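You operate a simulated robot arm through the tools that you are given. There is no shell and no other tool. Be economical: measure what you need, move in short steps, check, and stop when the job is done.

Carry out the task below with a simulated robot arm. There is one attempt and no reset: what you move stays moved.

TASK
Put the ring marked "PL" from the top of the green bench on the shelf under the green bench. Fetch the hand wheel and set it on the shelf under the green bench. Take the red can from the top of the green bench and leave it on the black shelf by the first gap from the left. Fetch the cream pad and set it on the white gasket pack on the top of the steel bench. Fetch the red rag from the paint table and set it on the board. Put the collar marked "AIR" from the paint table on the green panel and the collar that says "VAC" on the open port of the valve chest. Fetch the valve collar and set it on the hopper shelf. Shut the desk drawer. Take the hand brush and put it on the grey top of the steel table. Put the cream rag on the top of the steel bench away on the black shelf by the last gap. Fetch the bush marked "R7" from the bottom cab step and set it on the grey top of the steel table. Put the blue can on the top of the wooden bench away on the upper wall shelf. Any order will do. Set down upright: red can, blue can.

The check looks at the end state, three seconds after you hand in, the way a careful person would. Anything else that was tipped, shoved, dropped, spilled or broken makes it a failure.

THE ROBOT
A 7-joint arm with a two-finger parallel gripper on a trunk, on a base that drives. Base frame: it is fixed to the floor where the robot stands at the start and does not move with it; the origin is under the middle of the robot, x ahead of it, y to its left, z up; the surface under the hand at the start is at about z = 88. Lengths are in cm, angles in degrees, forces in N, time in s.
Its first joint turns from -166.0 to 166.0 degrees. Places, roughly: black shelf by the first gap [-270, -20, 90]; black shelf by the last gap [-410, 410, 90]; blue can [-450, 1175, 100]; board (22x20x2 cm) [-420, 1190, 90]; bush [-450, 800, 100]; collar [-575, 1150, 75]; cream pad (5x7x5 cm) [-150, 790, 90]; cream rag (6x10x3 cm) [-120, 740, 90]; desk drawer [-290, 560, 80]; gasket pack [-175, 850, 75]; green panel (13x17x1 cm) [-550, 1170, 80]; grey top of the steel table [-260, 1090, 70]; hand brush (13x5x6 cm) [-140, 720, 90]; hand wheel [75, 25, 100]; hopper shelf (36x23 cm) [-284, 1130, 76]; open port of the valve chest (13x13 cm) [-682, 1100, 86]; red can [50, 0, 100]; red rag (6x10x3 cm) [-600, 1130, 80]; ring [100, 0, 100]; shelf under the green bench [50, 50, 30]; upper wall shelf [-410, 1220, 160]; valve collar (6x6x3 cm) [-630, 1120, 80]. Payload 3.43 kg.
The TCP is the grasp point between the finger pads, 3 cm short of the fingertips. In the tool frame z runs along the fingers and y along their closing line. Largest opening 9.4 cm; finger width 2.8, thickness 1; the body of the gripper, 5 by 9.6 cm, starts 5.5 cm behind the TCP.
Orientation is that of the tool frame in the base frame, as [roll, pitch, yaw] about the fixed x, y, z axes, in that order (R = Rz(yaw) Ry(pitch) Rx(roll)). With the fingers straight down and closing along the base's y, the tool's x points along the base's -x, its y along +y and its z along -z.

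THE INTERFACE
- The arm moves only by the tool arm_command. Its argument "targets" is a list of rows, each a list of 7 numbers: the shift along the tool's x, y, z in cm, then the turn, a rotation vector about the tool's x, y, z in degrees, then the gripper command, from -1 (shut) to 1 (fully open), values between in proportion. In form: [[dx, dy, dz, ax, ay, az, fingers], ...]. A call has 1 to 12 rows; each row shifts and turns the commanded pose from where the row before left it, along the tool's axes as they then stand. Rows are played at 5 a second. More than 5 cm and 8.6 degrees between two rows, or a gripper value outside its range, and nothing of the call is played. Where a pose cannot be reached the arm comes as near as it can. A force on the tool above 40 N (or 10 N above the force at the start of the call, whichever is more), or a blocked arm, ends the call early, and 0.2 s more pass. The fingers move at their own pace (about 4.5 cm/s each) and stop on an object; they squeeze with about 41 N. The grip force told is the motor's: it shows also when the fingers shut on nothing. Time passes only in rows, and 0.2 s behind the last, so rows that do not move let the fingers close. It gives the time, the measured TCP pose, the force on the tool (base axes), the opening and the grip force at its end, in the units of the frame above (readings bear some noise), with the torque about the TCP (base axes, N m) and any sound that the robot's microphone picked up.
- Cameras (640 x 400 px; columns grow to the right, rows downward): "scene" is now at [2.2, 23.27, 139.07]; the picture's right is [-0.20, -0.98, 0.00], its down [-0.64, 0.13, -0.76] and it looks along [0.74, -0.15, -0.65] (base axes); focal length 274 px, centre (320, 200). "wrist" rides on the gripper at [7.6, 1.4, -10.3] in the tool frame; the picture's right is [-0.18, 0.98, 0.00], its down [-0.75, -0.14, -0.64] and it looks along [-0.63, -0.12, 0.77] (tool axes); focal length 243 px, centre (320, 200). There is no depth. A picture from a camera that has moved, and an enlarged one, comes with that camera's place and axes in the base frame and with its lens. The place of the scene camera against the robot may be out by one fixed shift of up to 1.8 cm in any direction.
- camera(camera): a new picture of that camera. No time passes.
- base_move(legs): drives the robot by 1 to 6 legs, each [ahead, turn to the left] in cm and degrees, along the robot's own axes; the way and the turn of a leg run together, so that a leg with both is an arc; at most 150 cm and 180 degrees a leg. The arm and the cameras ride along, it lands a little off, and it stops where it bumps. It gives what a move gives.
- turn_head(pan, tilt): turns the head with the scene camera to pan (to the left, within 120 degrees either way) and tilt (down, from -29 to 69), counted from straight ahead of the robot. It gives what a move gives.
- zoom(camera, box): a new picture of the part [left, top, right, bottom] of that camera's present view, enlarged. No time passes.
- hand_in(): hands the job in; it is judged then, once.

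Work in short steps. Places have to be worked out from the pictures, the camera data and where the tool is seen: move nearer, look again, correct. Check each grasp and each placing, and mend what went wrong. You have 577 turns and 360 pictures in all, those below and enlarged ones among them. Open the gripper and draw the arm clear of the work before you hand the job in, unless the task says otherwise; then end with one line.

The tools are called after ">>>" by a JSON object that holds its "method" and its "body". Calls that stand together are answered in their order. arm_command: Moves the arm, as the interface text tells. Its arguments: {"type":"object","properties":{"targets":{"type":"array","items":{"type":"array","items":{"type":"number"}}}},"required":["targets"]} The other tools are called the same way: base_move (legs) drives the base; turn_head (pan, tilt) turns the head that bears the scene camera; camera (camera) takes a picture; zoom (camera, box) takes an enlarged picture of a part of a camera's view; hand_in () hands the job in.

At the start:

```text
time_s: 0.0
tcp_pos: [56.23, 18.3, 110.33]
ee_rot: [-179.9, -0.1, 179.9]
ft_force: [0.6, -0.1, 0.9]
ft_torque: [0.04, -0.01, 0.01]
width: 9.41
grasp_force: 0.1
robot x, y, heading: [0.09, 0.53, -0.1]
head pan, tilt: [-11.6, 40.9]
```

scene: 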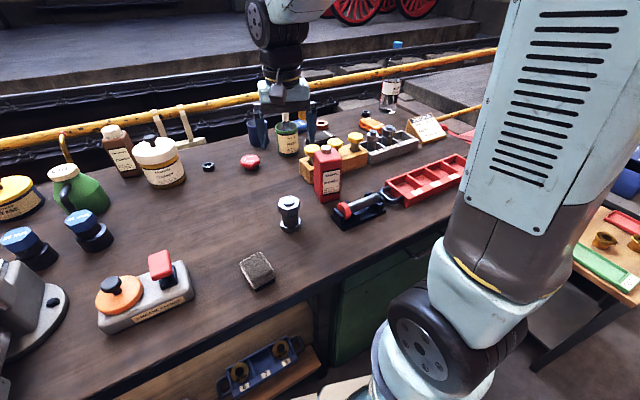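
wrist: 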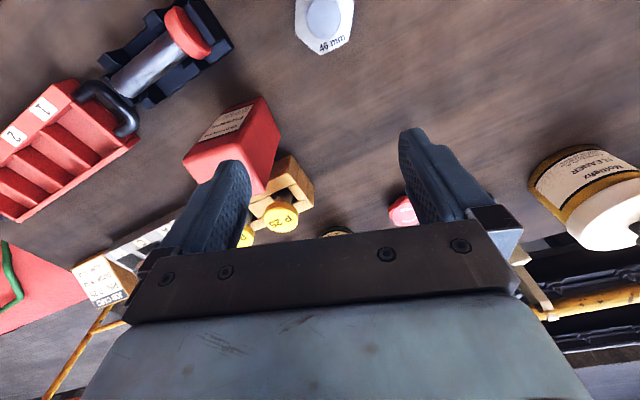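

The green bench is in front of me. I'll zoom in on the scene to identify the red can, ring "PL" and the hand wheel.

>>> {"method": "zoom", "body": {"camera": "scene", "box": [240, 80, 480, 230]}}

>>> {"method": "zoom", "body": {"camera": "scene", "box": [0, 100, 320, 300]}}

>>> {"method": "zoom", "body": {"camera": "scene", "box": [160, 280, 400, 400]}}

```text
2.67 times, centred on (360, 155) of scene
camera zoom: at [2.2, 23.27, 139.07], right [-0.2, -0.98, 0.0], down [-0.64, 0.13, -0.76], along [0.74, -0.15, -0.65], focal length 730 px, centre (213, 320)
```

zoom: 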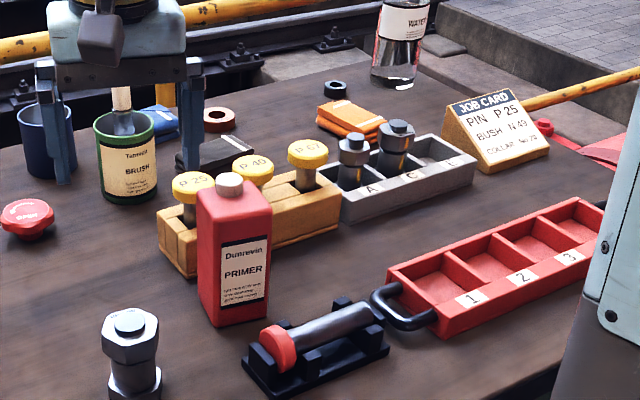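

```text
2.00 times, centred on (160, 200) of scene
camera zoom: at [2.2, 23.27, 139.07], right [-0.2, -0.98, 0.0], down [-0.64, 0.13, -0.76], along [0.74, -0.15, -0.65], focal length 548 px, centre (640, 200)
```

zoom: 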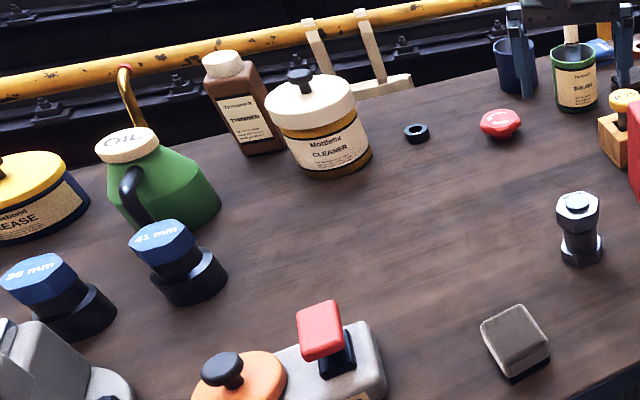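

```text
2.67 times, centred on (280, 340) of scene
camera zoom: at [2.2, 23.27, 139.07], right [-0.2, -0.98, 0.0], down [-0.64, 0.13, -0.76], along [0.74, -0.15, -0.65], focal length 730 px, centre (427, -173)
```

zoom: 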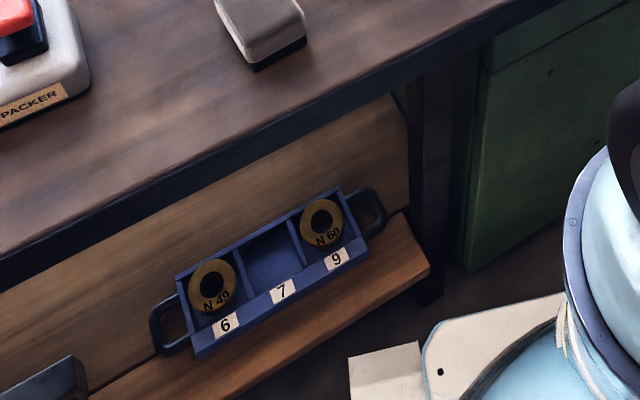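

>>> {"method": "zoom", "body": {"camera": "scene", "box": [300, 90, 380, 140]}}

>>> {"method": "zoom", "body": {"camera": "scene", "box": [190, 140, 270, 190]}}

```text
8.00 times, centred on (340, 115) of scene
camera zoom: at [2.2, 23.27, 139.07], right [-0.2, -0.98, 0.0], down [-0.64, 0.13, -0.76], along [0.74, -0.15, -0.65], focal length 2190 px, centre (160, 880)
```

zoom: 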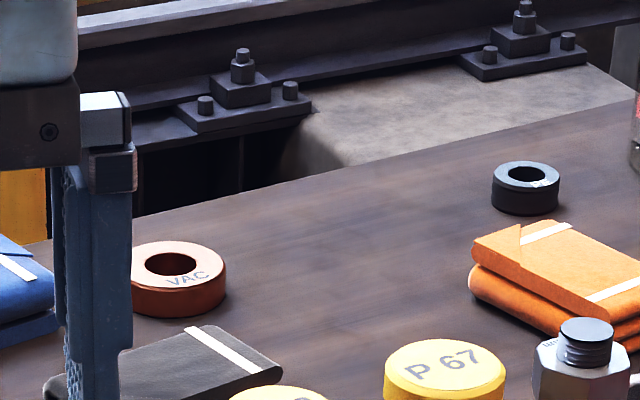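

```text
8.00 times, centred on (230, 165) of scene
camera zoom: at [2.2, 23.27, 139.07], right [-0.2, -0.98, 0.0], down [-0.64, 0.13, -0.76], along [0.74, -0.15, -0.65], focal length 2190 px, centre (1040, 480)
```

zoom: 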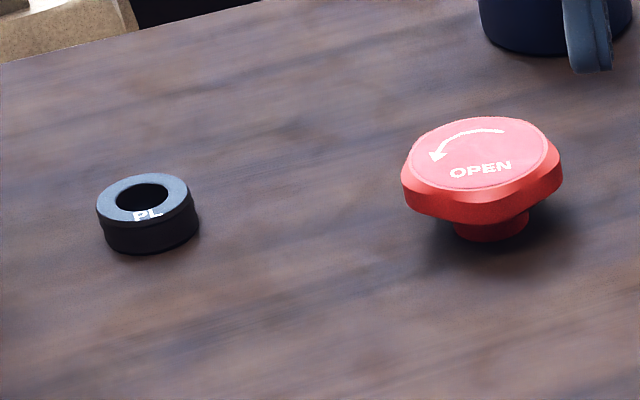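

>>> {"method": "zoom", "body": {"camera": "scene", "box": [358, 106, 374, 116]}}

>>> {"method": "zoom", "body": {"camera": "scene", "box": [200, 160, 216, 170]}}

>>> {"method": "turn_head", "body": {"pan": 30, "tilt": 40}}

>>> {"method": "camera", "body": {"camera": "scene"}}

>>> {"method": "turn_head", "body": {"pan": -45, "tilt": 40}}

>>> {"method": "camera", "body": {"camera": "scene"}}

```text
16.00 times, centred on (366, 111) of scene
camera zoom: at [2.2, 23.27, 139.07], right [-0.2, -0.98, 0.0], down [-0.64, 0.13, -0.76], along [0.74, -0.15, -0.65], focal length 4381 px, centre (-416, 1624)
```

zoom: 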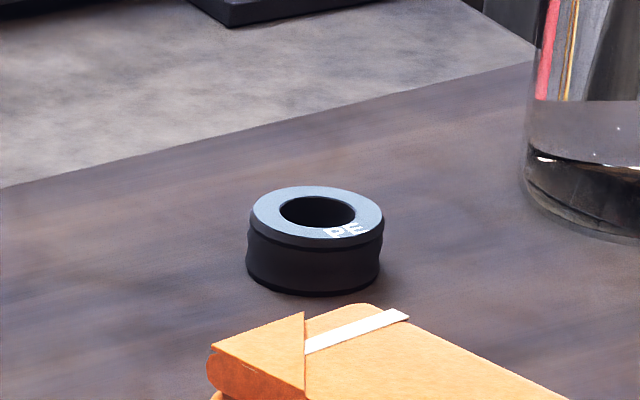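

```text
16.00 times, centred on (208, 165) of scene
camera zoom: at [2.2, 23.27, 139.07], right [-0.2, -0.98, 0.0], down [-0.64, 0.13, -0.76], along [0.74, -0.15, -0.65], focal length 4381 px, centre (2112, 760)
```

zoom: 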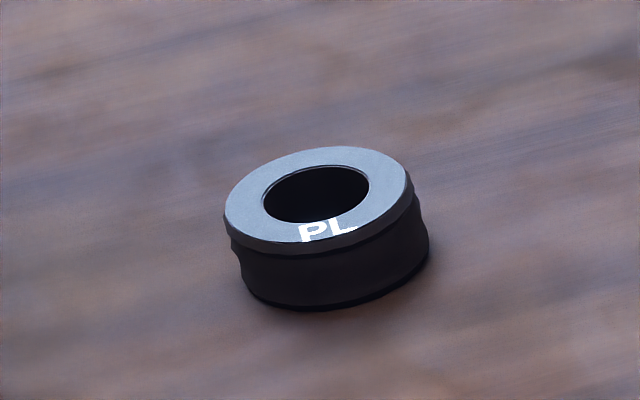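

```text
time_s: 1.1
tcp_pos: [56.3, 18.41, 110.28]
ee_rot: [180.0, 0.0, 179.9]
ft_force: [-0.7, 0.0, -0.1]
ft_torque: [0.01, -0.01, 0.03]
width: 9.39
grasp_force: 0.0
robot x, y, heading: [0.09, 0.46, -0.0]
head pan, tilt: [30.0, 40.0]
```

```text
350 pictures are left
camera scene: at [1.3, 29.22, 139.2], right [0.5, -0.87, 0.0], down [-0.56, -0.32, -0.77], along [0.66, 0.38, -0.64], focal length 274 px, centre (320, 200)
```

scene: 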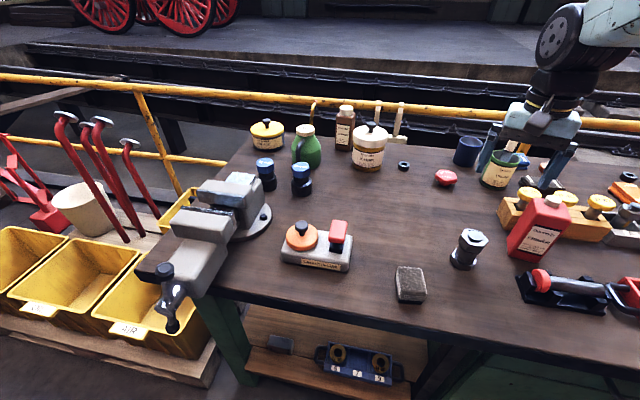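

```text
time_s: 2.5
tcp_pos: [56.36, 18.27, 110.28]
ee_rot: [-179.9, 0.0, 180.0]
ft_force: [-0.2, 0.7, 0.5]
ft_torque: [0.0, 0.0, -0.03]
width: 9.39
grasp_force: 0.0
robot x, y, heading: [-0.55, 0.71, 0.2]
head pan, tilt: [-45.0, 40.0]
```

```text
349 pictures are left
camera scene: at [-0.05, 18.97, 139.2], right [-0.71, -0.71, 0.0], down [-0.46, 0.45, -0.77], along [0.54, -0.54, -0.64], focal length 274 px, centre (320, 200)
```

scene: 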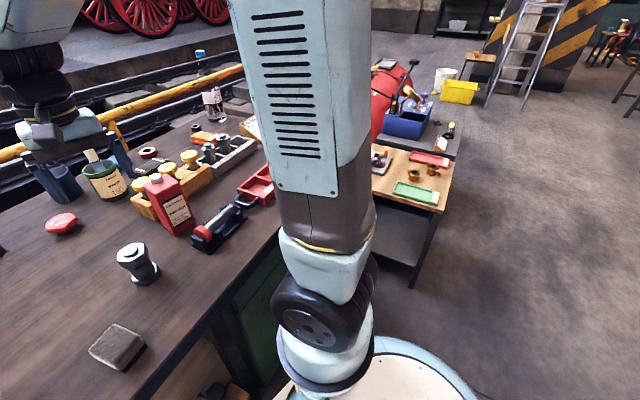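

PL ring is the black one at about (82.6, 44.2) and the hand wheel is the red "OPEN" knob. I tilt the tool 24° forward (so that the same grip can go under the bench) and move above the ring.

>>> {"method": "arm_command", "body": {"targets": [[0, 0, 0, 0, -8, 0, 1], [0, 0, 0, 0, -8, 0, 1], [0, 0, 0, 0, -8, 0, 1], [-3.0, 3.24, 1.34, 0, 0, 0, 1], [-3.0, 3.24, 1.34, 0, 0, 0, 1], [-3.0, 3.24, 1.34, 0, 0, 0, 1], [-3.0, 3.24, 1.34, 0, 0, 0, 1], [-3.0, 3.24, 1.34, 0, 0, 0, 1], [-3.0, 3.24, 1.34, 0, 0, 0, 1], [-3.0, 3.24, 1.34, 0, 0, 0, 1], [-3.0, 3.24, 1.34, 0, 0, 0, 1]]}}

>>> {"method": "camera", "body": {"camera": "wrist"}}

>>> {"method": "turn_head", "body": {"pan": 25, "tilt": 35}}

>>> {"method": "camera", "body": {"camera": "scene"}}

```text
time_s: 5.0
tcp_pos: [82.45, 44.36, 110.44]
ee_rot: [-180.0, 24.0, -179.9]
ft_force: [0.6, -0.5, 0.6]
ft_torque: [0.02, -0.01, 0.03]
width: 9.4
grasp_force: 0.1
robot x, y, heading: [-0.14, 0.41, 0.2]
head pan, tilt: [-45.0, 40.0]
```

```text
348 pictures are left
camera wrist: at [71.52, 45.82, 116.86], right [0.17, 0.98, 0.08], down [0.43, -0.14, 0.89], along [0.89, -0.12, -0.44], focal length 243 px, centre (320, 200)
```

wrist: 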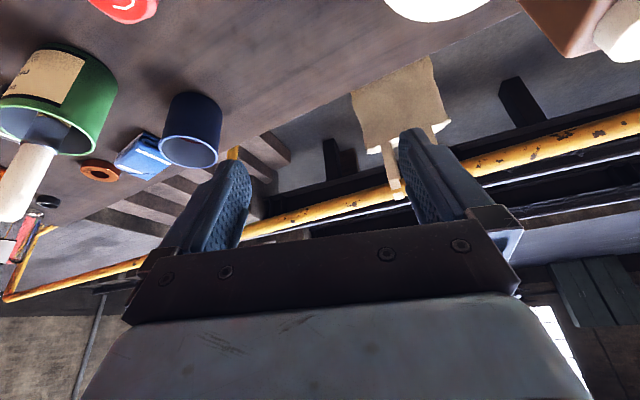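

```text
time_s: 6.4
tcp_pos: [82.54, 44.18, 110.3]
ee_rot: [180.0, 24.0, -179.9]
ft_force: [0.1, 0.1, 0.0]
ft_torque: [-0.01, -0.02, 0.0]
width: 9.41
grasp_force: 0.0
robot x, y, heading: [-0.46, 0.52, -0.2]
head pan, tilt: [25.0, 35.0]
```

```text
347 pictures are left
camera scene: at [1.94, 28.69, 139.96], right [0.42, -0.91, 0.0], down [-0.52, -0.24, -0.82], along [0.74, 0.35, -0.57], focal length 274 px, centre (320, 200)
```

scene: 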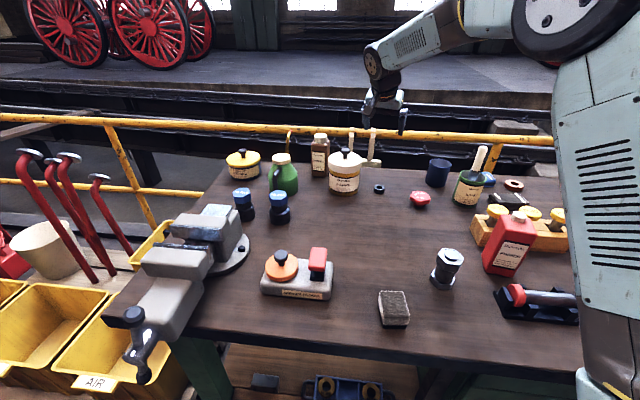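

>>> {"method": "zoom", "body": {"camera": "scene", "box": [340, 90, 436, 150]}}

>>> {"method": "zoom", "body": {"camera": "scene", "box": [360, 170, 440, 220]}}

```text
6.67 times, centred on (388, 120) of scene
camera zoom: at [1.94, 28.69, 139.96], right [0.42, -0.91, 0.0], down [-0.52, -0.24, -0.82], along [0.74, 0.35, -0.57], focal length 1825 px, centre (-133, 733)
```

zoom: 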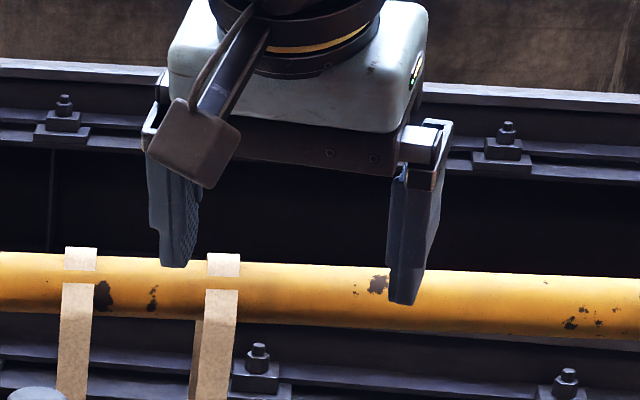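

```text
8.00 times, centred on (400, 195) of scene
camera zoom: at [1.94, 28.69, 139.96], right [0.42, -0.91, 0.0], down [-0.52, -0.24, -0.82], along [0.74, 0.35, -0.57], focal length 2190 px, centre (-320, 240)
```

zoom: 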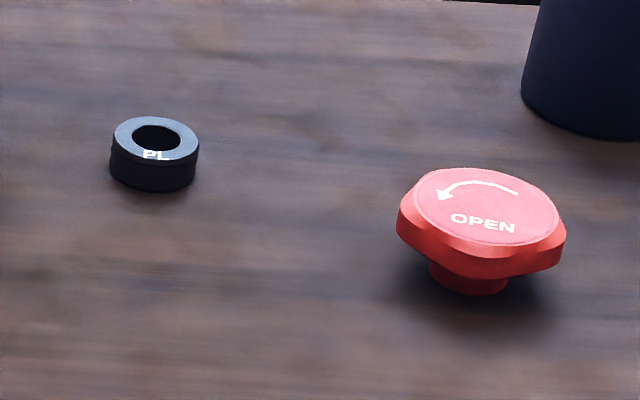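

>>> {"method": "zoom", "body": {"camera": "scene", "box": [310, 140, 406, 200]}}

```text
6.67 times, centred on (358, 170) of scene
camera zoom: at [1.94, 28.69, 139.96], right [0.42, -0.91, 0.0], down [-0.52, -0.24, -0.82], along [0.74, 0.35, -0.57], focal length 1825 px, centre (67, 400)
```

zoom: 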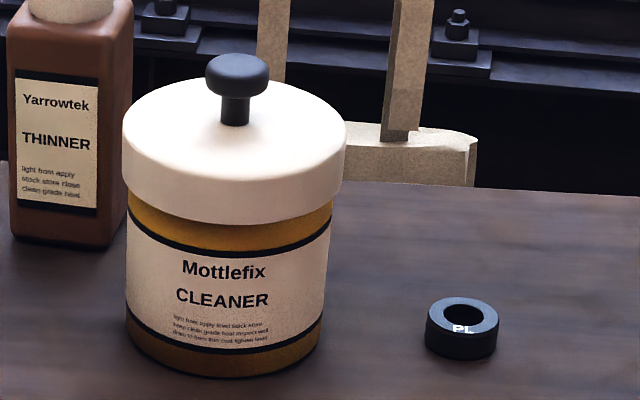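

Ring corrected to about (80.3, 42.1) using the tip sighting (camera shift ≈ [-0.15,-1.2,-0.9]); the jar clears it by ~6 cm. I part-close the fingers to 6.5 and descend to z=95.

>>> {"method": "arm_command", "body": {"targets": [[2.06, -0.525, 3.27, 0, 0, 0, 0.38], [2.06, -0.525, 3.27, 0, 0, 0, 0.38], [2.06, -0.525, 3.27, 0, 0, 0, 0.38], [2.06, -0.525, 3.27, 0, 0, 0, 0.38], [0, 0, 0, 0, 0, 0, 0.38]]}}

>>> {"method": "camera", "body": {"camera": "wrist"}}

>>> {"method": "zoom", "body": {"camera": "scene", "box": [340, 140, 436, 200]}}

```text
time_s: 7.6
tcp_pos: [80.36, 42.24, 95.07]
ee_rot: [180.0, 23.9, 180.0]
ft_force: [1.0, 0.8, -0.9]
ft_torque: [-0.02, -0.02, 0.02]
width: 6.51
grasp_force: 0.1
robot x, y, heading: [-0.15, 0.63, -0.0]
head pan, tilt: [25.0, 35.0]
```

```text
343 pictures are left
camera wrist: at [69.33, 43.75, 101.39], right [0.17, 0.98, 0.07], down [0.43, -0.14, 0.89], along [0.89, -0.12, -0.44], focal length 243 px, centre (320, 200)
```

wrist: 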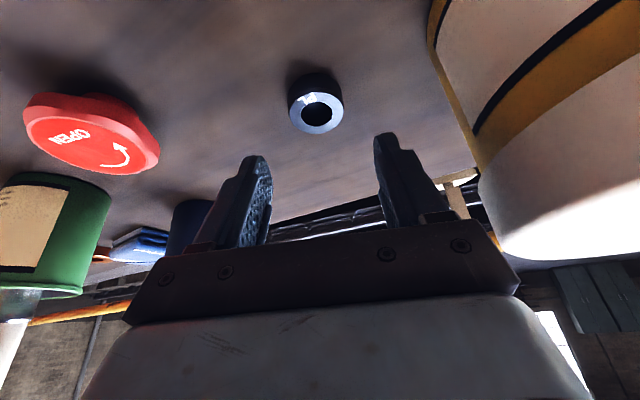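

```text
6.67 times, centred on (388, 170) of scene
camera zoom: at [1.94, 28.7, 139.96], right [0.42, -0.91, 0.0], down [-0.52, -0.24, -0.82], along [0.74, 0.35, -0.57], focal length 1825 px, centre (-133, 400)
```

zoom: 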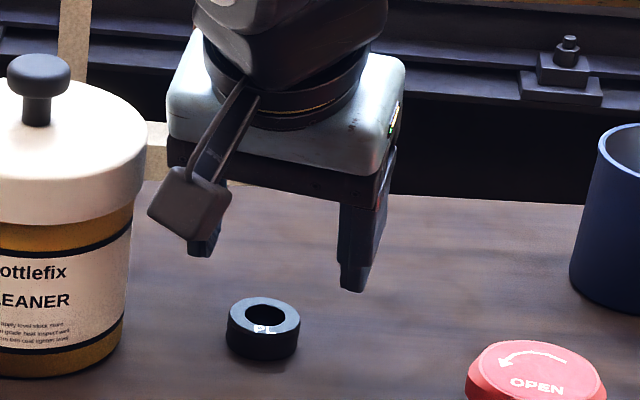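

Wrist view puts the ring at (80.1, 42.4), agreeing. I lower and close on it.

>>> {"method": "arm_command", "body": {"targets": [[0.85, 0.05, 0.89, 0, 0, 0, 0.38], [0.85, 0.05, 0.89, 0, 0, 0, 0.38], [0.86, 0.06, 0.88, 0, 0, 0, 0.38], [0, 0, 0, 0, 0, 0, 0.38]]}}

>>> {"method": "camera", "body": {"camera": "wrist"}}

```text
time_s: 8.6
tcp_pos: [79.14, 42.42, 91.47]
ee_rot: [179.9, 24.0, -180.0]
ft_force: [0.0, 0.1, 1.3]
ft_torque: [-0.01, -0.03, 0.0]
width: 6.47
grasp_force: 0.0
robot x, y, heading: [-0.32, 0.24, -0.2]
head pan, tilt: [25.0, 35.0]
```

```text
341 pictures are left
camera wrist: at [68.05, 43.91, 97.81], right [0.17, 0.98, 0.07], down [0.43, -0.14, 0.89], along [0.89, -0.12, -0.44], focal length 243 px, centre (320, 200)
```

wrist: 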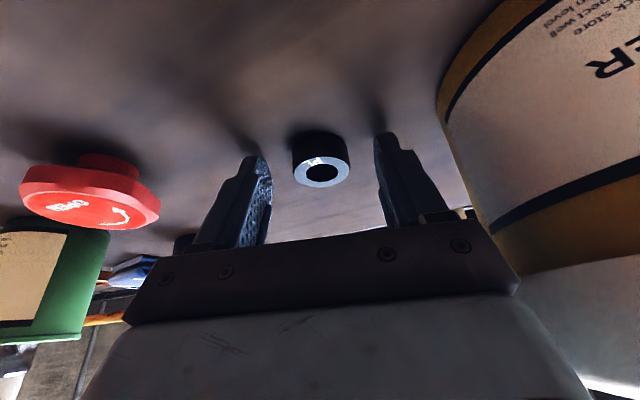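

>>> {"method": "arm_command", "body": {"targets": [[0, 0, 0, 0, 0, 0, -1], [0, 0, 0, 0, 0, 0, -1], [0, 0, 0, 0, 0, 0, -1], [2.0, 0, -4.5, 0, 0, 0, -1], [2.0, 0, -4.5, 0, 0, 0, -1]]}}

>>> {"method": "camera", "body": {"camera": "wrist"}}

```text
time_s: 9.8
tcp_pos: [71.98, 42.43, 98.0]
ee_rot: [-179.9, 23.8, 180.0]
ft_force: [0.7, -0.3, -0.5]
ft_torque: [-0.02, 0.04, -0.02]
width: 3.35
grasp_force: 40.8
robot x, y, heading: [-0.28, 0.07, 0.1]
head pan, tilt: [25.0, 35.0]
```

```text
340 pictures are left
camera wrist: at [60.92, 43.91, 104.35], right [0.17, 0.98, 0.07], down [0.43, -0.14, 0.89], along [0.89, -0.12, -0.45], focal length 243 px, centre (320, 200)
```

wrist: 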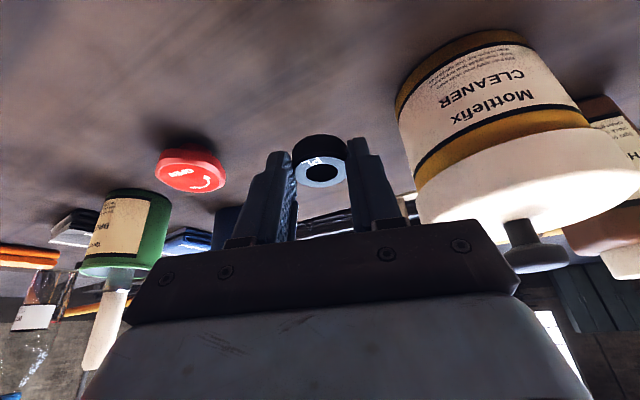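

Ring held. I lift it and drive back 45 cm to see the shelf.

>>> {"method": "arm_command", "body": {"targets": [[-1.9, 0, -4.27, 0, 0, 0, -1], [-1.9, 0, -4.27, 0, 0, 0, -1], [-1.9, 0, -4.27, 0, 0, 0, -1], [0, 0, 0, 0, 0, 0, -1]]}}

>>> {"method": "base_move", "body": {"legs": [[-45, 0]]}}

>>> {"method": "turn_head", "body": {"pan": 20, "tilt": 42}}

>>> {"method": "camera", "body": {"camera": "scene"}}

```text
time_s: 10.8
tcp_pos: [71.72, 42.28, 111.91]
ee_rot: [180.0, 24.0, -180.0]
ft_force: [-0.8, 0.0, 0.4]
ft_torque: [-0.01, 0.0, 0.03]
width: 3.34
grasp_force: 41.3
robot x, y, heading: [-0.21, 0.53, 0.0]
head pan, tilt: [25.0, 35.0]
```

```text
time_s: 13.5
tcp_pos: [27.31, 42.03, 111.62]
ee_rot: [180.0, 23.9, 179.6]
ft_force: [0.1, 0.6, 0.6]
ft_torque: [-0.03, 0.0, -0.01]
width: 3.36
grasp_force: 41.1
robot x, y, heading: [-44.42, 0.53, -0.4]
head pan, tilt: [25.0, 35.0]
```

```text
time_s: 14.2
tcp_pos: [27.41, 42.14, 111.85]
ee_rot: [179.9, 24.0, 179.7]
ft_force: [-0.1, 1.2, -1.0]
ft_torque: [-0.02, 0.0, 0.02]
width: 3.32
grasp_force: 40.9
robot x, y, heading: [-44.99, 0.59, -0.5]
head pan, tilt: [20.0, 42.0]
```

```text
339 pictures are left
camera scene: at [-42.66, 27.92, 138.91], right [0.34, -0.94, 0.0], down [-0.63, -0.23, -0.74], along [0.7, 0.25, -0.67], focal length 274 px, centre (320, 200)
```

scene: 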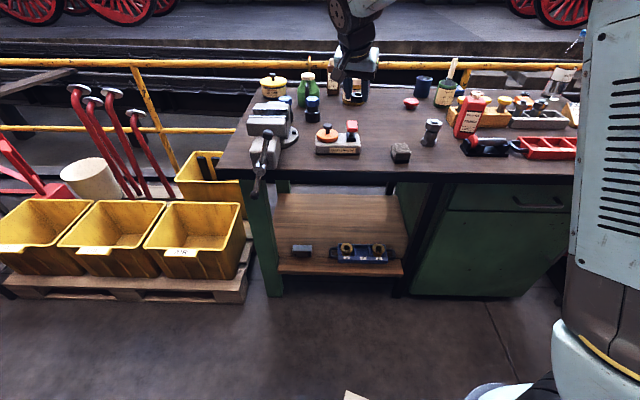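

>>> {"method": "zoom", "body": {"camera": "scene", "box": [250, 180, 426, 290]}}

```text
3.64 times, centred on (338, 235) of scene
camera zoom: at [-42.66, 27.92, 138.91], right [0.34, -0.94, 0.0], down [-0.63, -0.23, -0.74], along [0.7, 0.25, -0.67], focal length 996 px, centre (254, 73)
```

zoom: 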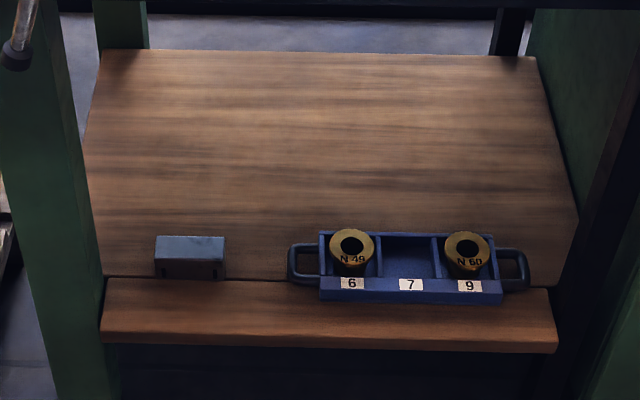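

Two sightings of the shelf's corner give its height as about 40 and show the bench is turned ~19° left. I'll draw the arm in, turn the base by 19.4°, and look again.

>>> {"method": "arm_command", "body": {"targets": [[2.61, -3.57, -1.16, 0, 0, 0, -1], [2.61, -3.57, -1.16, 0, 0, 0, -1], [2.61, -3.57, -1.16, 0, 0, 0, -1], [2.61, -3.57, -1.16, 0, 0, 0, -1], [2.61, -3.57, -1.16, 0, 0, 0, -1], [2.61, -3.57, -1.16, 0, 0, 0, -1], [2.61, -3.57, -1.16, 0, 0, 0, -1]]}}

>>> {"method": "base_move", "body": {"legs": [[0, 19.8]]}}

>>> {"method": "turn_head", "body": {"pan": 5, "tilt": 50}}

>>> {"method": "camera", "body": {"camera": "scene"}}

```text
time_s: 15.8
tcp_pos: [7.22, 17.29, 111.5]
ee_rot: [179.9, 23.9, 179.6]
ft_force: [-0.2, 0.5, -1.1]
ft_torque: [-0.04, 0.03, 0.0]
width: 3.28
grasp_force: 41.1
robot x, y, heading: [-44.62, 0.62, -0.3]
head pan, tilt: [20.0, 42.0]
```

```text
time_s: 17.4
tcp_pos: [-1.65, 34.01, 111.66]
ee_rot: [-180.0, 24.0, -160.4]
ft_force: [0.5, -1.1, -0.6]
ft_torque: [0.0, -0.01, 0.01]
width: 3.27
grasp_force: 40.3
robot x, y, heading: [-44.04, -1.13, 19.4]
head pan, tilt: [20.0, 42.0]
```

```text
time_s: 18.1
tcp_pos: [-1.62, 33.88, 111.69]
ee_rot: [179.9, 24.1, -160.3]
ft_force: [-0.3, -0.4, -0.1]
ft_torque: [-0.02, 0.01, 0.03]
width: 3.29
grasp_force: 41.1
robot x, y, heading: [-43.8, -1.22, 19.8]
head pan, tilt: [5.0, 50.0]
```

```text
337 pictures are left
camera scene: at [-50.61, 23.18, 137.79], right [0.42, -0.91, 0.0], down [-0.7, -0.32, -0.64], along [0.58, 0.27, -0.77], focal length 274 px, centre (320, 200)
```

scene: 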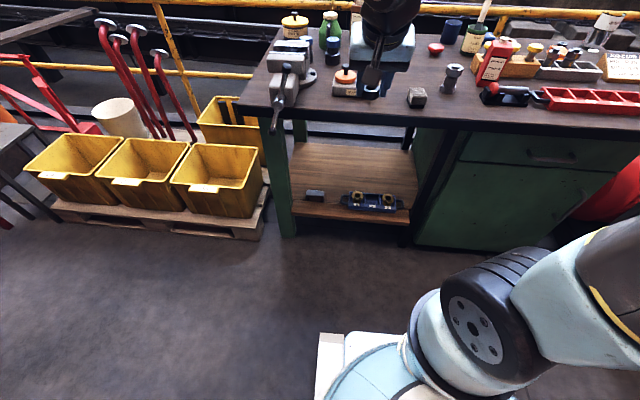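

>>> {"method": "zoom", "body": {"camera": "scene", "box": [260, 130, 436, 240]}}

```text
3.64 times, centred on (348, 185) of scene
camera zoom: at [-50.61, 23.18, 137.79], right [0.42, -0.91, 0.0], down [-0.7, -0.32, -0.64], along [0.58, 0.27, -0.77], focal length 996 px, centre (218, 254)
```

zoom: 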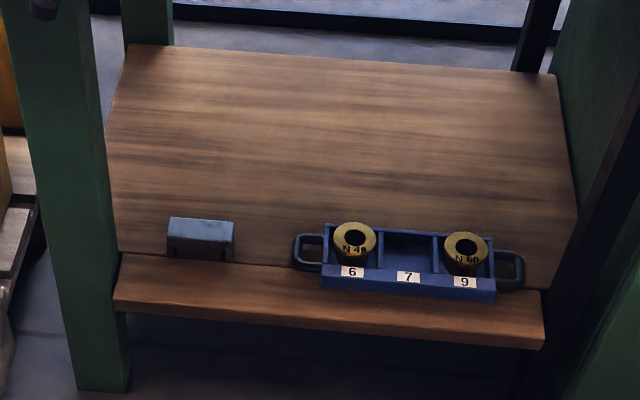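

Best estimate: shelf z≈38, target spot (18.7, 56.1). I move left, then lower in front of the bench edge.

>>> {"method": "arm_command", "body": {"targets": [[-0.9, 4.6, 0.4, 0, 0, 0, -1], [-0.9, 4.6, 0.4, 0, 0, 0, -1], [-0.9, 4.6, 0.4, 0, 0, 0, -1], [1.85, 0, 4.15, 0, 0, 0, -1], [1.85, 0, 4.15, 0, 0, 0, -1], [1.85, 0, 4.15, 0, 0, 0, -1], [1.85, 0, 4.15, 0, 0, 0, -1], [1.85, 0, 4.15, 0, 0, 0, -1], [1.85, 0, 4.15, 0, 0, 0, -1], [1.85, 0, 4.15, 0, 0, 0, -1], [1.85, 0, 4.15, 0, 0, 0, -1]]}}

>>> {"method": "camera", "body": {"camera": "scene"}}

>>> {"method": "camera", "body": {"camera": "wrist"}}

```text
time_s: 20.5
tcp_pos: [-3.8, 48.11, 75.2]
ee_rot: [179.9, 24.0, -160.5]
ft_force: [-0.4, -0.2, 0.7]
ft_torque: [-0.01, -0.03, 0.02]
width: 3.27
grasp_force: 41.6
robot x, y, heading: [-44.18, -1.11, 19.8]
head pan, tilt: [5.0, 50.0]
```

```text
335 pictures are left
camera scene: at [-50.69, 23.15, 137.78], right [0.42, -0.91, 0.0], down [-0.7, -0.32, -0.64], along [0.58, 0.27, -0.77], focal length 274 px, centre (320, 200)
```

scene: 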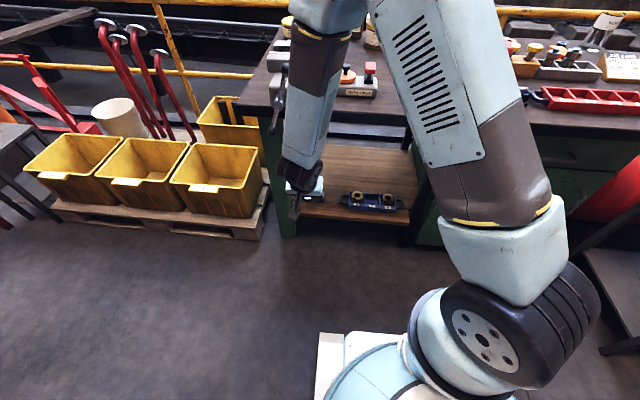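

```text
334 pictures are left
camera wrist: at [-14.59, 45.61, 81.62], right [-0.17, 0.98, 0.08], down [0.45, 0.01, 0.89], along [0.88, 0.19, -0.44], focal length 243 px, centre (320, 200)
```

wrist: 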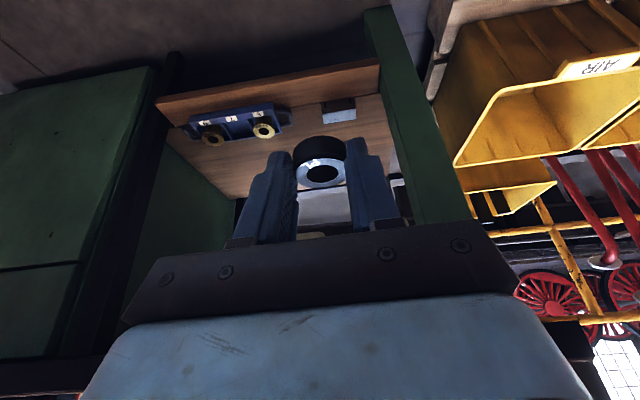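

>>> {"method": "zoom", "body": {"camera": "wrist", "box": [100, 20, 452, 240]}}

```text
1.82 times, centred on (276, 130) of wrist
camera zoom: at [-14.59, 45.61, 81.62], right [-0.17, 0.98, 0.08], down [0.45, 0.01, 0.89], along [0.88, 0.19, -0.44], focal length 441 px, centre (400, 327)
```

zoom: 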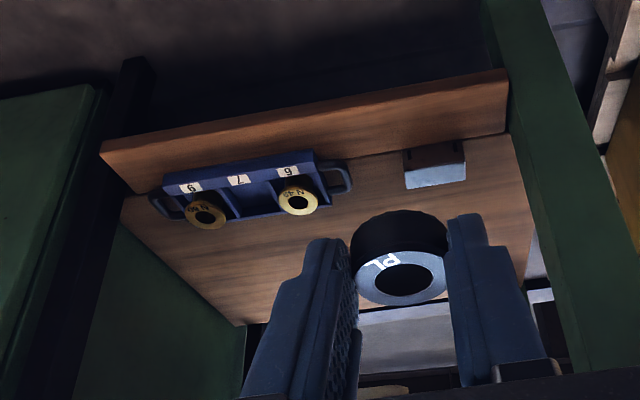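

Height estimates conflict (28–38), so I lower further and use wrist parallax.

>>> {"method": "arm_command", "body": {"targets": [[1.85, 0, 4.15, 0, 0, 0, -1], [1.85, 0, 4.15, 0, 0, 0, -1], [1.85, 0, 4.15, 0, 0, 0, -1], [1.85, 0, 4.15, 0, 0, 0, -1], [1.85, 0, 4.15, 0, 0, 0, -1], [0, 0, 0, 0, 0, 0, -1]]}}

>>> {"method": "camera", "body": {"camera": "wrist"}}

>>> {"method": "zoom", "body": {"camera": "scene", "box": [200, 90, 440, 240]}}

```text
time_s: 21.9
tcp_pos: [-3.4, 48.19, 52.48]
ee_rot: [-180.0, 24.0, -160.3]
ft_force: [0.7, -0.6, -0.1]
ft_torque: [-0.02, -0.01, -0.03]
width: 3.27
grasp_force: 41.7
robot x, y, heading: [-44.49, -1.27, 19.8]
head pan, tilt: [5.0, 50.0]
```

```text
332 pictures are left
camera wrist: at [-14.3, 45.87, 58.9], right [-0.17, 0.98, 0.07], down [0.45, 0.01, 0.89], along [0.88, 0.19, -0.44], focal length 243 px, centre (320, 200)
```

wrist: 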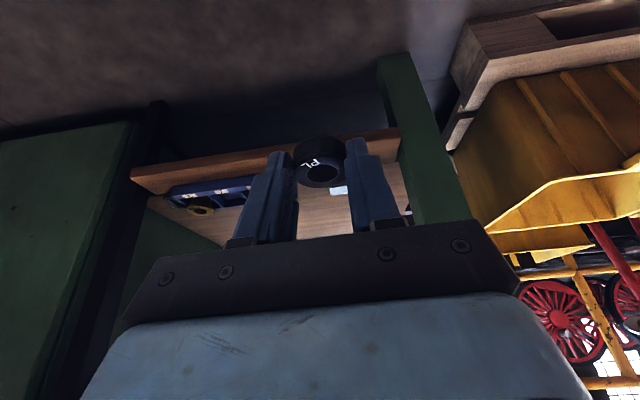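

```text
2.67 times, centred on (320, 165) of scene
camera zoom: at [-50.58, 23.19, 137.78], right [0.42, -0.91, 0.0], down [-0.7, -0.32, -0.64], along [0.58, 0.27, -0.77], focal length 730 px, centre (320, 293)
```

zoom: 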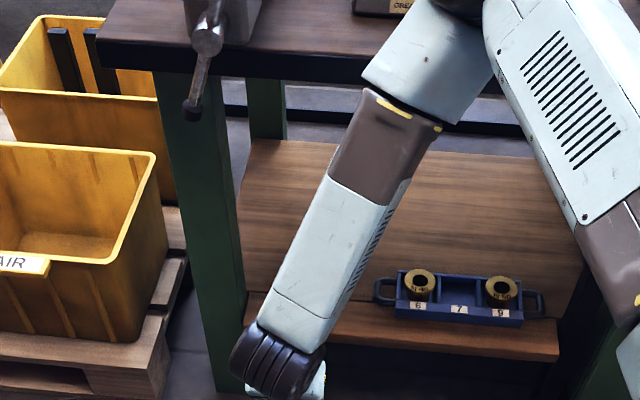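

Parallax gives shelf z≈29.5–30, front edge n≈38. I advance toward the spot in front of the grey block.

>>> {"method": "arm_command", "body": {"targets": [[-2.91, 0.1, 3.15, 0, 0, 0, -1], [-2.91, 0.1, 3.15, 0, 0, 0, -1], [-2.91, 0.1, 3.15, 0, 0, 0, -1], [-2.91, 0.1, 3.15, 0, 0, 0, -1], [-2.91, 0.1, 3.15, 0, 0, 0, -1], [0, 0, 0, 0, 0, 0, -1]]}}

>>> {"method": "camera", "body": {"camera": "wrist"}}

>>> {"method": "zoom", "body": {"camera": "scene", "box": [200, 90, 440, 240]}}

```text
time_s: 23.3
tcp_pos: [14.78, 54.92, 44.3]
ee_rot: [180.0, 24.0, -160.3]
ft_force: [0.0, 0.0, -0.4]
ft_torque: [-0.01, 0.0, -0.01]
width: 3.24
grasp_force: 40.9
robot x, y, heading: [-44.09, -1.26, 19.5]
head pan, tilt: [5.0, 50.0]
```

```text
330 pictures are left
camera wrist: at [4.02, 52.71, 50.65], right [-0.17, 0.98, 0.07], down [0.45, 0.01, 0.89], along [0.88, 0.19, -0.44], focal length 243 px, centre (320, 200)
```

wrist: 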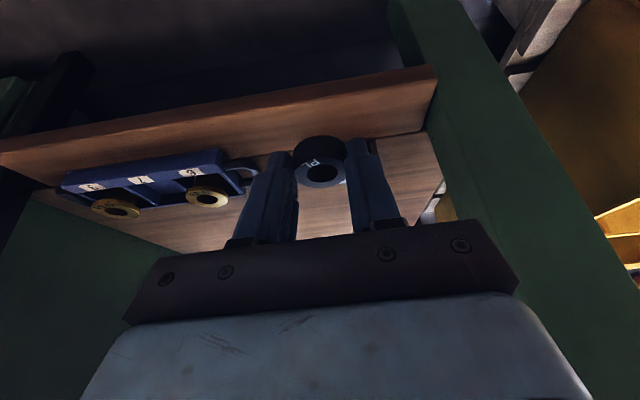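

```text
2.67 times, centred on (320, 165) of scene
camera zoom: at [-50.56, 23.2, 137.78], right [0.42, -0.91, 0.0], down [-0.7, -0.32, -0.64], along [0.58, 0.27, -0.77], focal length 730 px, centre (320, 293)
```

zoom: 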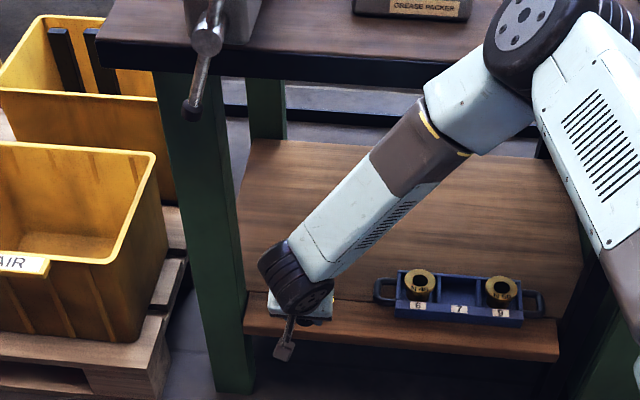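

>>> {"method": "arm_command", "body": {"targets": [[-1.61, 0, 3.75, 0, 0, 0, -1], [-1.61, 0, 3.75, 0, 0, 0, -1], [-1.61, 0, 3.75, 0, 0, 0, -1], [0, 0, 0, 0, 0, 0, -1], [0.264, 0, 0.594, 0, 0, 0, -1], [0.264, 0, 0.594, 0, 0, 0, -1]]}}

>>> {"method": "camera", "body": {"camera": "wrist"}}

```text
time_s: 24.7
tcp_pos: [23.37, 58.03, 34.42]
ee_rot: [-180.0, 23.9, -160.4]
ft_force: [-0.5, -0.6, -0.5]
ft_torque: [0.01, 0.01, -0.02]
width: 3.25
grasp_force: 41.2
robot x, y, heading: [-44.21, -0.94, 19.6]
head pan, tilt: [5.0, 50.0]
```

```text
328 pictures are left
camera wrist: at [12.63, 55.67, 40.82], right [-0.17, 0.98, 0.07], down [0.45, 0.01, 0.89], along [0.88, 0.19, -0.44], focal length 243 px, centre (320, 200)
```

wrist: 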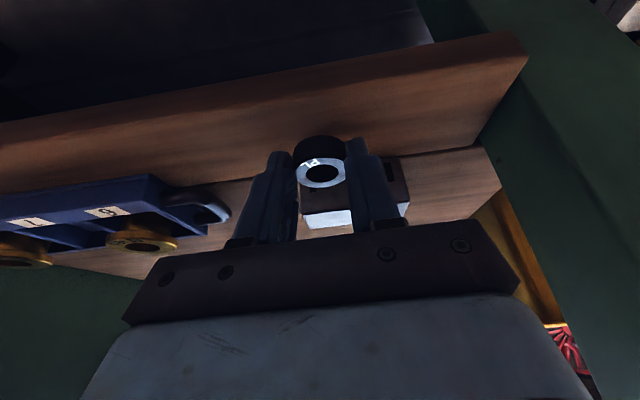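

Ring is over the front strip. I lower in small steps to contact.

>>> {"method": "arm_command", "body": {"targets": [[0.16, 0, 0.37, 0, 0, 0, -1], [0.16, 0, 0.37, 0, 0, 0, -1], [0.16, 0, 0.37, 0, 0, 0, -1]]}}

>>> {"method": "zoom", "body": {"camera": "wrist", "box": [200, 80, 440, 230]}}

```text
time_s: 25.5
tcp_pos: [23.5, 58.11, 33.35]
ee_rot: [180.0, 24.0, -160.3]
ft_force: [0.0, -0.1, -0.4]
ft_torque: [0.01, 0.01, 0.0]
width: 3.25
grasp_force: 40.3
robot x, y, heading: [-44.47, -1.03, 19.7]
head pan, tilt: [5.0, 50.0]
```

```text
2.67 times, centred on (320, 155) of wrist
camera zoom: at [12.56, 55.75, 39.62], right [-0.17, 0.98, 0.07], down [0.45, 0.01, 0.89], along [0.88, 0.19, -0.44], focal length 647 px, centre (320, 320)
```

zoom: 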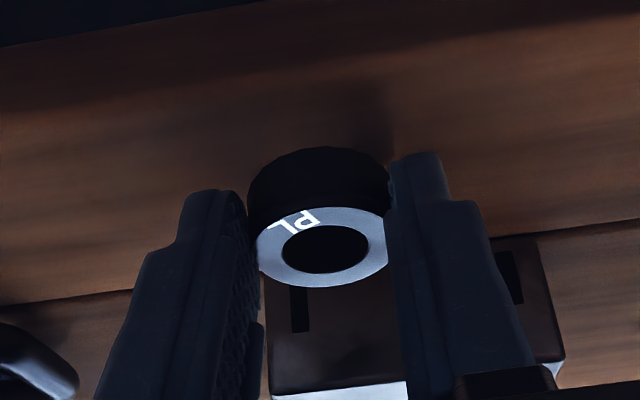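

>>> {"method": "arm_command", "body": {"targets": [[0.16, 0, 0.37, 0, 0, 0, -1], [0.16, 0, 0.37, 0, 0, 0, -1], [0.16, 0, 0.37, 0, 0, 0, -1]]}}

>>> {"method": "zoom", "body": {"camera": "wrist", "box": [200, 80, 440, 230]}}

```text
time_s: 26.3
tcp_pos: [23.32, 58.15, 32.05]
ee_rot: [-180.0, 24.0, -160.3]
ft_force: [0.4, -0.6, -0.1]
ft_torque: [0.0, 0.0, 0.02]
width: 3.26
grasp_force: 41.2
robot x, y, heading: [-44.32, -0.76, 19.5]
head pan, tilt: [5.0, 50.0]
```

```text
2.67 times, centred on (320, 155) of wrist
camera zoom: at [12.51, 55.76, 38.39], right [-0.17, 0.98, 0.07], down [0.45, 0.01, 0.89], along [0.88, 0.19, -0.44], focal length 647 px, centre (320, 320)
```

zoom: 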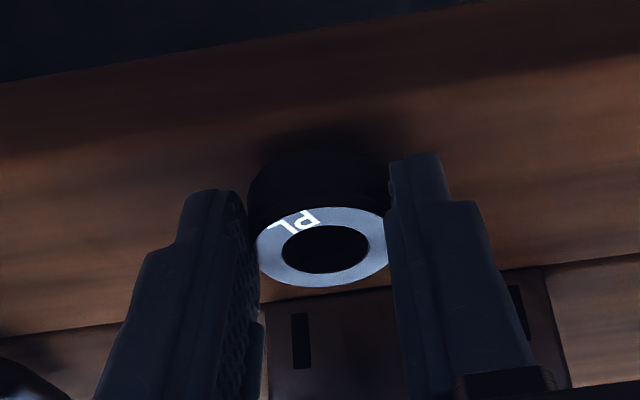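

>>> {"method": "arm_command", "body": {"targets": [[0.12, 0, 0.27, 0, 0, 0, -1], [0.12, 0, 0.27, 0, 0, 0, -1], [0.12, 0, 0.27, 0, 0, 0, -1], [0.12, 0, 0.27, 0, 0, 0, -1]]}}

>>> {"method": "zoom", "body": {"camera": "wrist", "box": [200, 80, 440, 230]}}

```text
time_s: 27.2
tcp_pos: [23.38, 58.1, 31.59]
ee_rot: [180.0, 24.0, -160.4]
ft_force: [-10.5, -12.0, 20.4]
ft_torque: [-0.24, 0.16, -0.1]
width: 3.27
grasp_force: 41.2
robot x, y, heading: [-44.04, -1.64, 19.6]
head pan, tilt: [5.0, 50.0]
stopped in row 4: the force on the tool passed its limit at 48 N (the readings are from after the stop); the commanded pose is now the measured one
```

```text
2.67 times, centred on (320, 155) of wrist
camera zoom: at [12.52, 55.82, 37.84], right [-0.17, 0.98, 0.08], down [0.45, 0.01, 0.89], along [0.88, 0.19, -0.44], focal length 647 px, centre (320, 320)
```

zoom: 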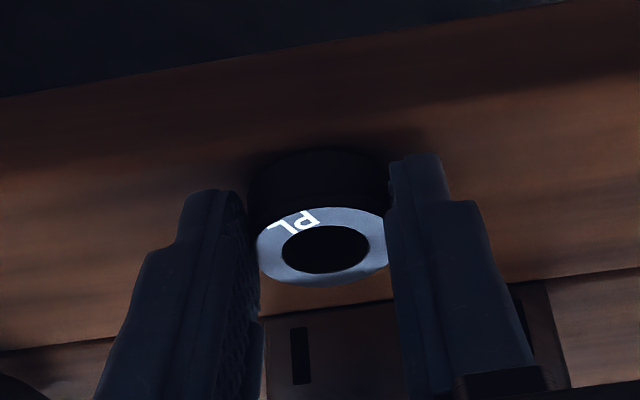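

Contact made. I open and back the fingers off.

>>> {"method": "arm_command", "body": {"targets": [[0, 0, 0, 0, 0, 0, 0.15], [0, 0, 0, 0, 0, 0, 0.15], [-0.8, 0, -1.8, 0, 0, 0, 0.15], [-1.2, 0, -2.7, 0, 0, 0, 0.15], [0, 0, -4.5, 0, 0, 0, 0.15]]}}

>>> {"method": "camera", "body": {"camera": "wrist"}}

```text
time_s: 28.4
tcp_pos: [21.72, 57.65, 40.28]
ee_rot: [-180.0, 23.9, -160.4]
ft_force: [-0.4, -0.3, -0.1]
ft_torque: [0.01, 0.0, 0.02]
width: 5.4
grasp_force: 0.1
robot x, y, heading: [-44.03, -0.79, 19.6]
head pan, tilt: [5.0, 50.0]
```

```text
324 pictures are left
camera wrist: at [10.93, 55.28, 46.71], right [-0.17, 0.98, 0.07], down [0.45, 0.01, 0.89], along [0.88, 0.19, -0.44], focal length 243 px, centre (320, 200)
```

wrist: 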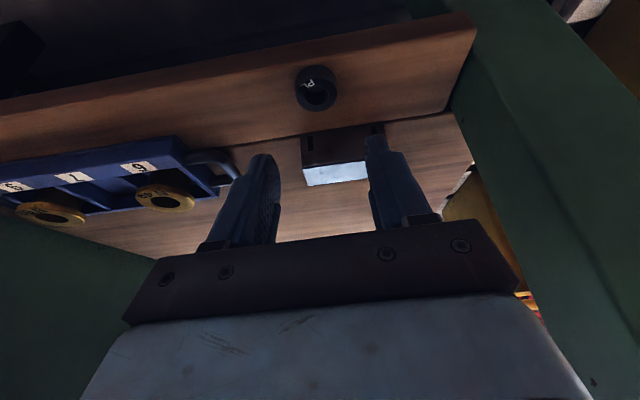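

Ring sits flat on the shelf. I retract back and up.

>>> {"method": "arm_command", "body": {"targets": [[4.1, 0, -1.83, 0, 0, 0, 1], [4.1, 0, -1.83, 0, 0, 0, 1], [4.1, 0, -1.83, 0, 0, 0, 1], [4.1, 0, -1.83, 0, 0, 0, 1], [4.1, 0, -1.83, 0, 0, 0, 1], [4.1, 0, -1.83, 0, 0, 0, 1], [-1.85, 0, -4.15, 0, 0, 0, 1], [-1.85, 0, -4.15, 0, 0, 0, 1], [-1.85, 0, -4.15, 0, 0, 0, 1], [-1.85, 0, -4.15, 0, 0, 0, 1], [-1.85, 0, -4.15, 0, 0, 0, 1], [-1.85, 0, -4.15, 0, 0, 0, 1]]}}

>>> {"method": "arm_command", "body": {"targets": [[-1.85, 0, -4.15, 0, 0, 0, 1], [-1.85, 0, -4.15, 0, 0, 0, 1], [-1.85, 0, -4.15, 0, 0, 0, 1], [-1.85, 0, -4.15, 0, 0, 0, 1], [-1.85, 0, -4.15, 0, 0, 0, 1], [-1.85, 0, -4.15, 0, 0, 0, 1], [-1.85, 0, -4.15, 0, 0, 0, 1], [-1.85, 0, -4.15, 0, 0, 0, 1], [-1.85, 0, -4.15, 0, 0, 0, 1], [-1.85, 0, -4.15, 0, 0, 0, 1]]}}

>>> {"method": "camera", "body": {"camera": "scene"}}

```text
time_s: 31.0
tcp_pos: [-3.62, 48.24, 67.58]
ee_rot: [-179.9, 24.1, -160.4]
ft_force: [0.0, 0.2, -0.9]
ft_torque: [0.0, 0.01, -0.03]
width: 9.38
grasp_force: 0.2
robot x, y, heading: [-44.48, -1.13, 19.7]
head pan, tilt: [5.0, 50.0]
```

```text
time_s: 33.2
tcp_pos: [-3.58, 48.41, 113.17]
ee_rot: [179.9, 23.8, -160.4]
ft_force: [-0.6, 0.2, -0.2]
ft_torque: [0.01, 0.03, 0.02]
width: 9.39
grasp_force: 0.1
robot x, y, heading: [-44.17, -0.95, 19.7]
head pan, tilt: [5.0, 50.0]
```

```text
323 pictures are left
camera scene: at [-50.57, 23.2, 137.78], right [0.42, -0.91, 0.0], down [-0.7, -0.32, -0.64], along [0.58, 0.27, -0.77], focal length 274 px, centre (320, 200)
```

scene: 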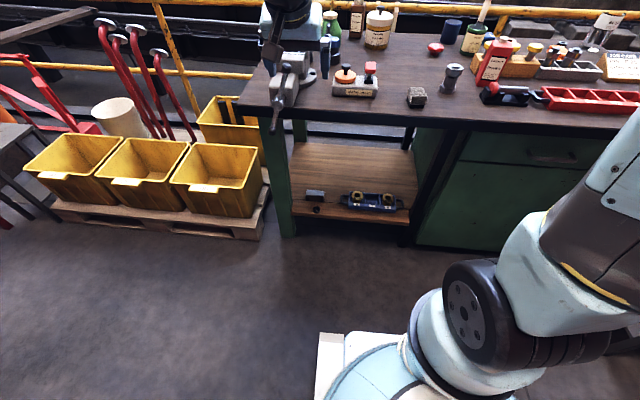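

Ring is done. Next the hand wheel at ≈(78, 28.8): swing the tool right, then drive 40 cm ahead.

>>> {"method": "arm_command", "body": {"targets": [[0, -4.5, 0, 0, 0, 0, 1], [0, -4.5, 0, 0, 0, 0, 1], [0, -4.5, 0, 0, 0, 0, 1], [0, -4.5, 0, 0, 0, 0, 1], [0, -4.5, 0, 0, 0, 0, 1], [0, -4.5, 0, 0, 0, 0, 1], [0, -4.5, 0, 0, 0, 0, 1], [0, -4.5, 0, 0, 0, 0, 1], [0, -4.5, 0, 0, 0, 0, 1], [0, -4.5, 0, 0, 0, 0, 1]]}}

>>> {"method": "base_move", "body": {"legs": [[40, 0]]}}

>>> {"method": "turn_head", "body": {"pan": -5, "tilt": 35}}

>>> {"method": "camera", "body": {"camera": "scene"}}

>>> {"method": "camera", "body": {"camera": "wrist"}}

```text
time_s: 35.4
tcp_pos: [11.28, 5.93, 113.15]
ee_rot: [-180.0, 24.0, -160.3]
ft_force: [0.2, 0.3, 0.5]
ft_torque: [0.0, -0.04, -0.02]
width: 9.38
grasp_force: 0.0
robot x, y, heading: [-44.1, -0.96, 19.7]
head pan, tilt: [5.0, 50.0]
```

```text
time_s: 37.9
tcp_pos: [49.02, 19.58, 113.13]
ee_rot: [-180.0, 24.1, -160.2]
ft_force: [-0.5, 0.5, 0.2]
ft_torque: [0.01, 0.03, 0.01]
width: 9.39
grasp_force: 0.0
robot x, y, heading: [-6.58, 12.21, 20.0]
head pan, tilt: [5.0, 50.0]
```

```text
time_s: 38.7
tcp_pos: [49.06, 19.5, 113.16]
ee_rot: [-180.0, 24.0, -160.3]
ft_force: [-0.3, 0.6, 0.2]
ft_torque: [-0.03, 0.01, 0.02]
width: 9.39
grasp_force: 0.0
robot x, y, heading: [-6.19, 12.42, 19.8]
head pan, tilt: [-5.0, 35.0]
```

```text
322 pictures are left
camera scene: at [-11.44, 35.65, 139.95], right [0.26, -0.97, 0.0], down [-0.56, -0.15, -0.82], along [0.79, 0.21, -0.57], focal length 274 px, centre (320, 200)
```

scene: 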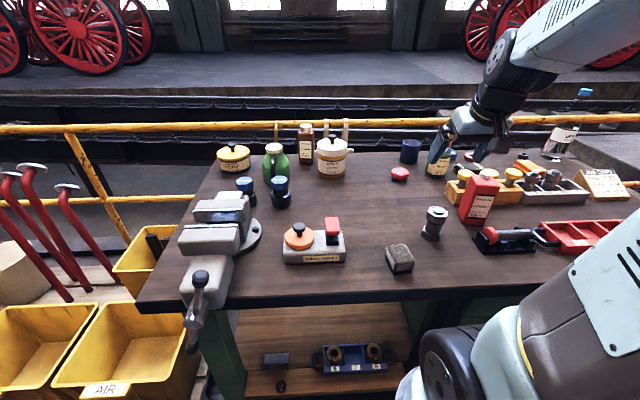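

```text
321 pictures are left
camera wrist: at [38.19, 17.24, 119.56], right [-0.17, 0.98, 0.08], down [0.45, 0.01, 0.89], along [0.88, 0.19, -0.44], focal length 243 px, centre (320, 200)
```

wrist: 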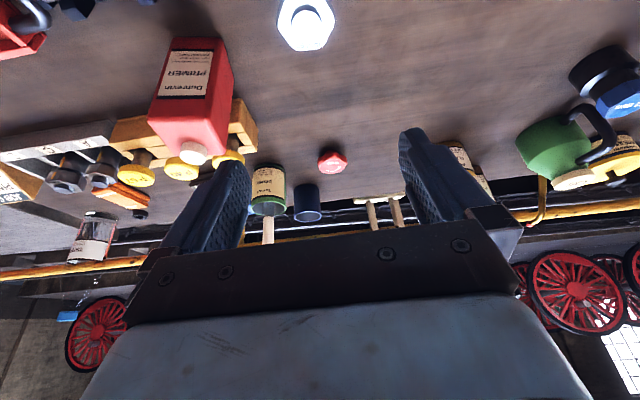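

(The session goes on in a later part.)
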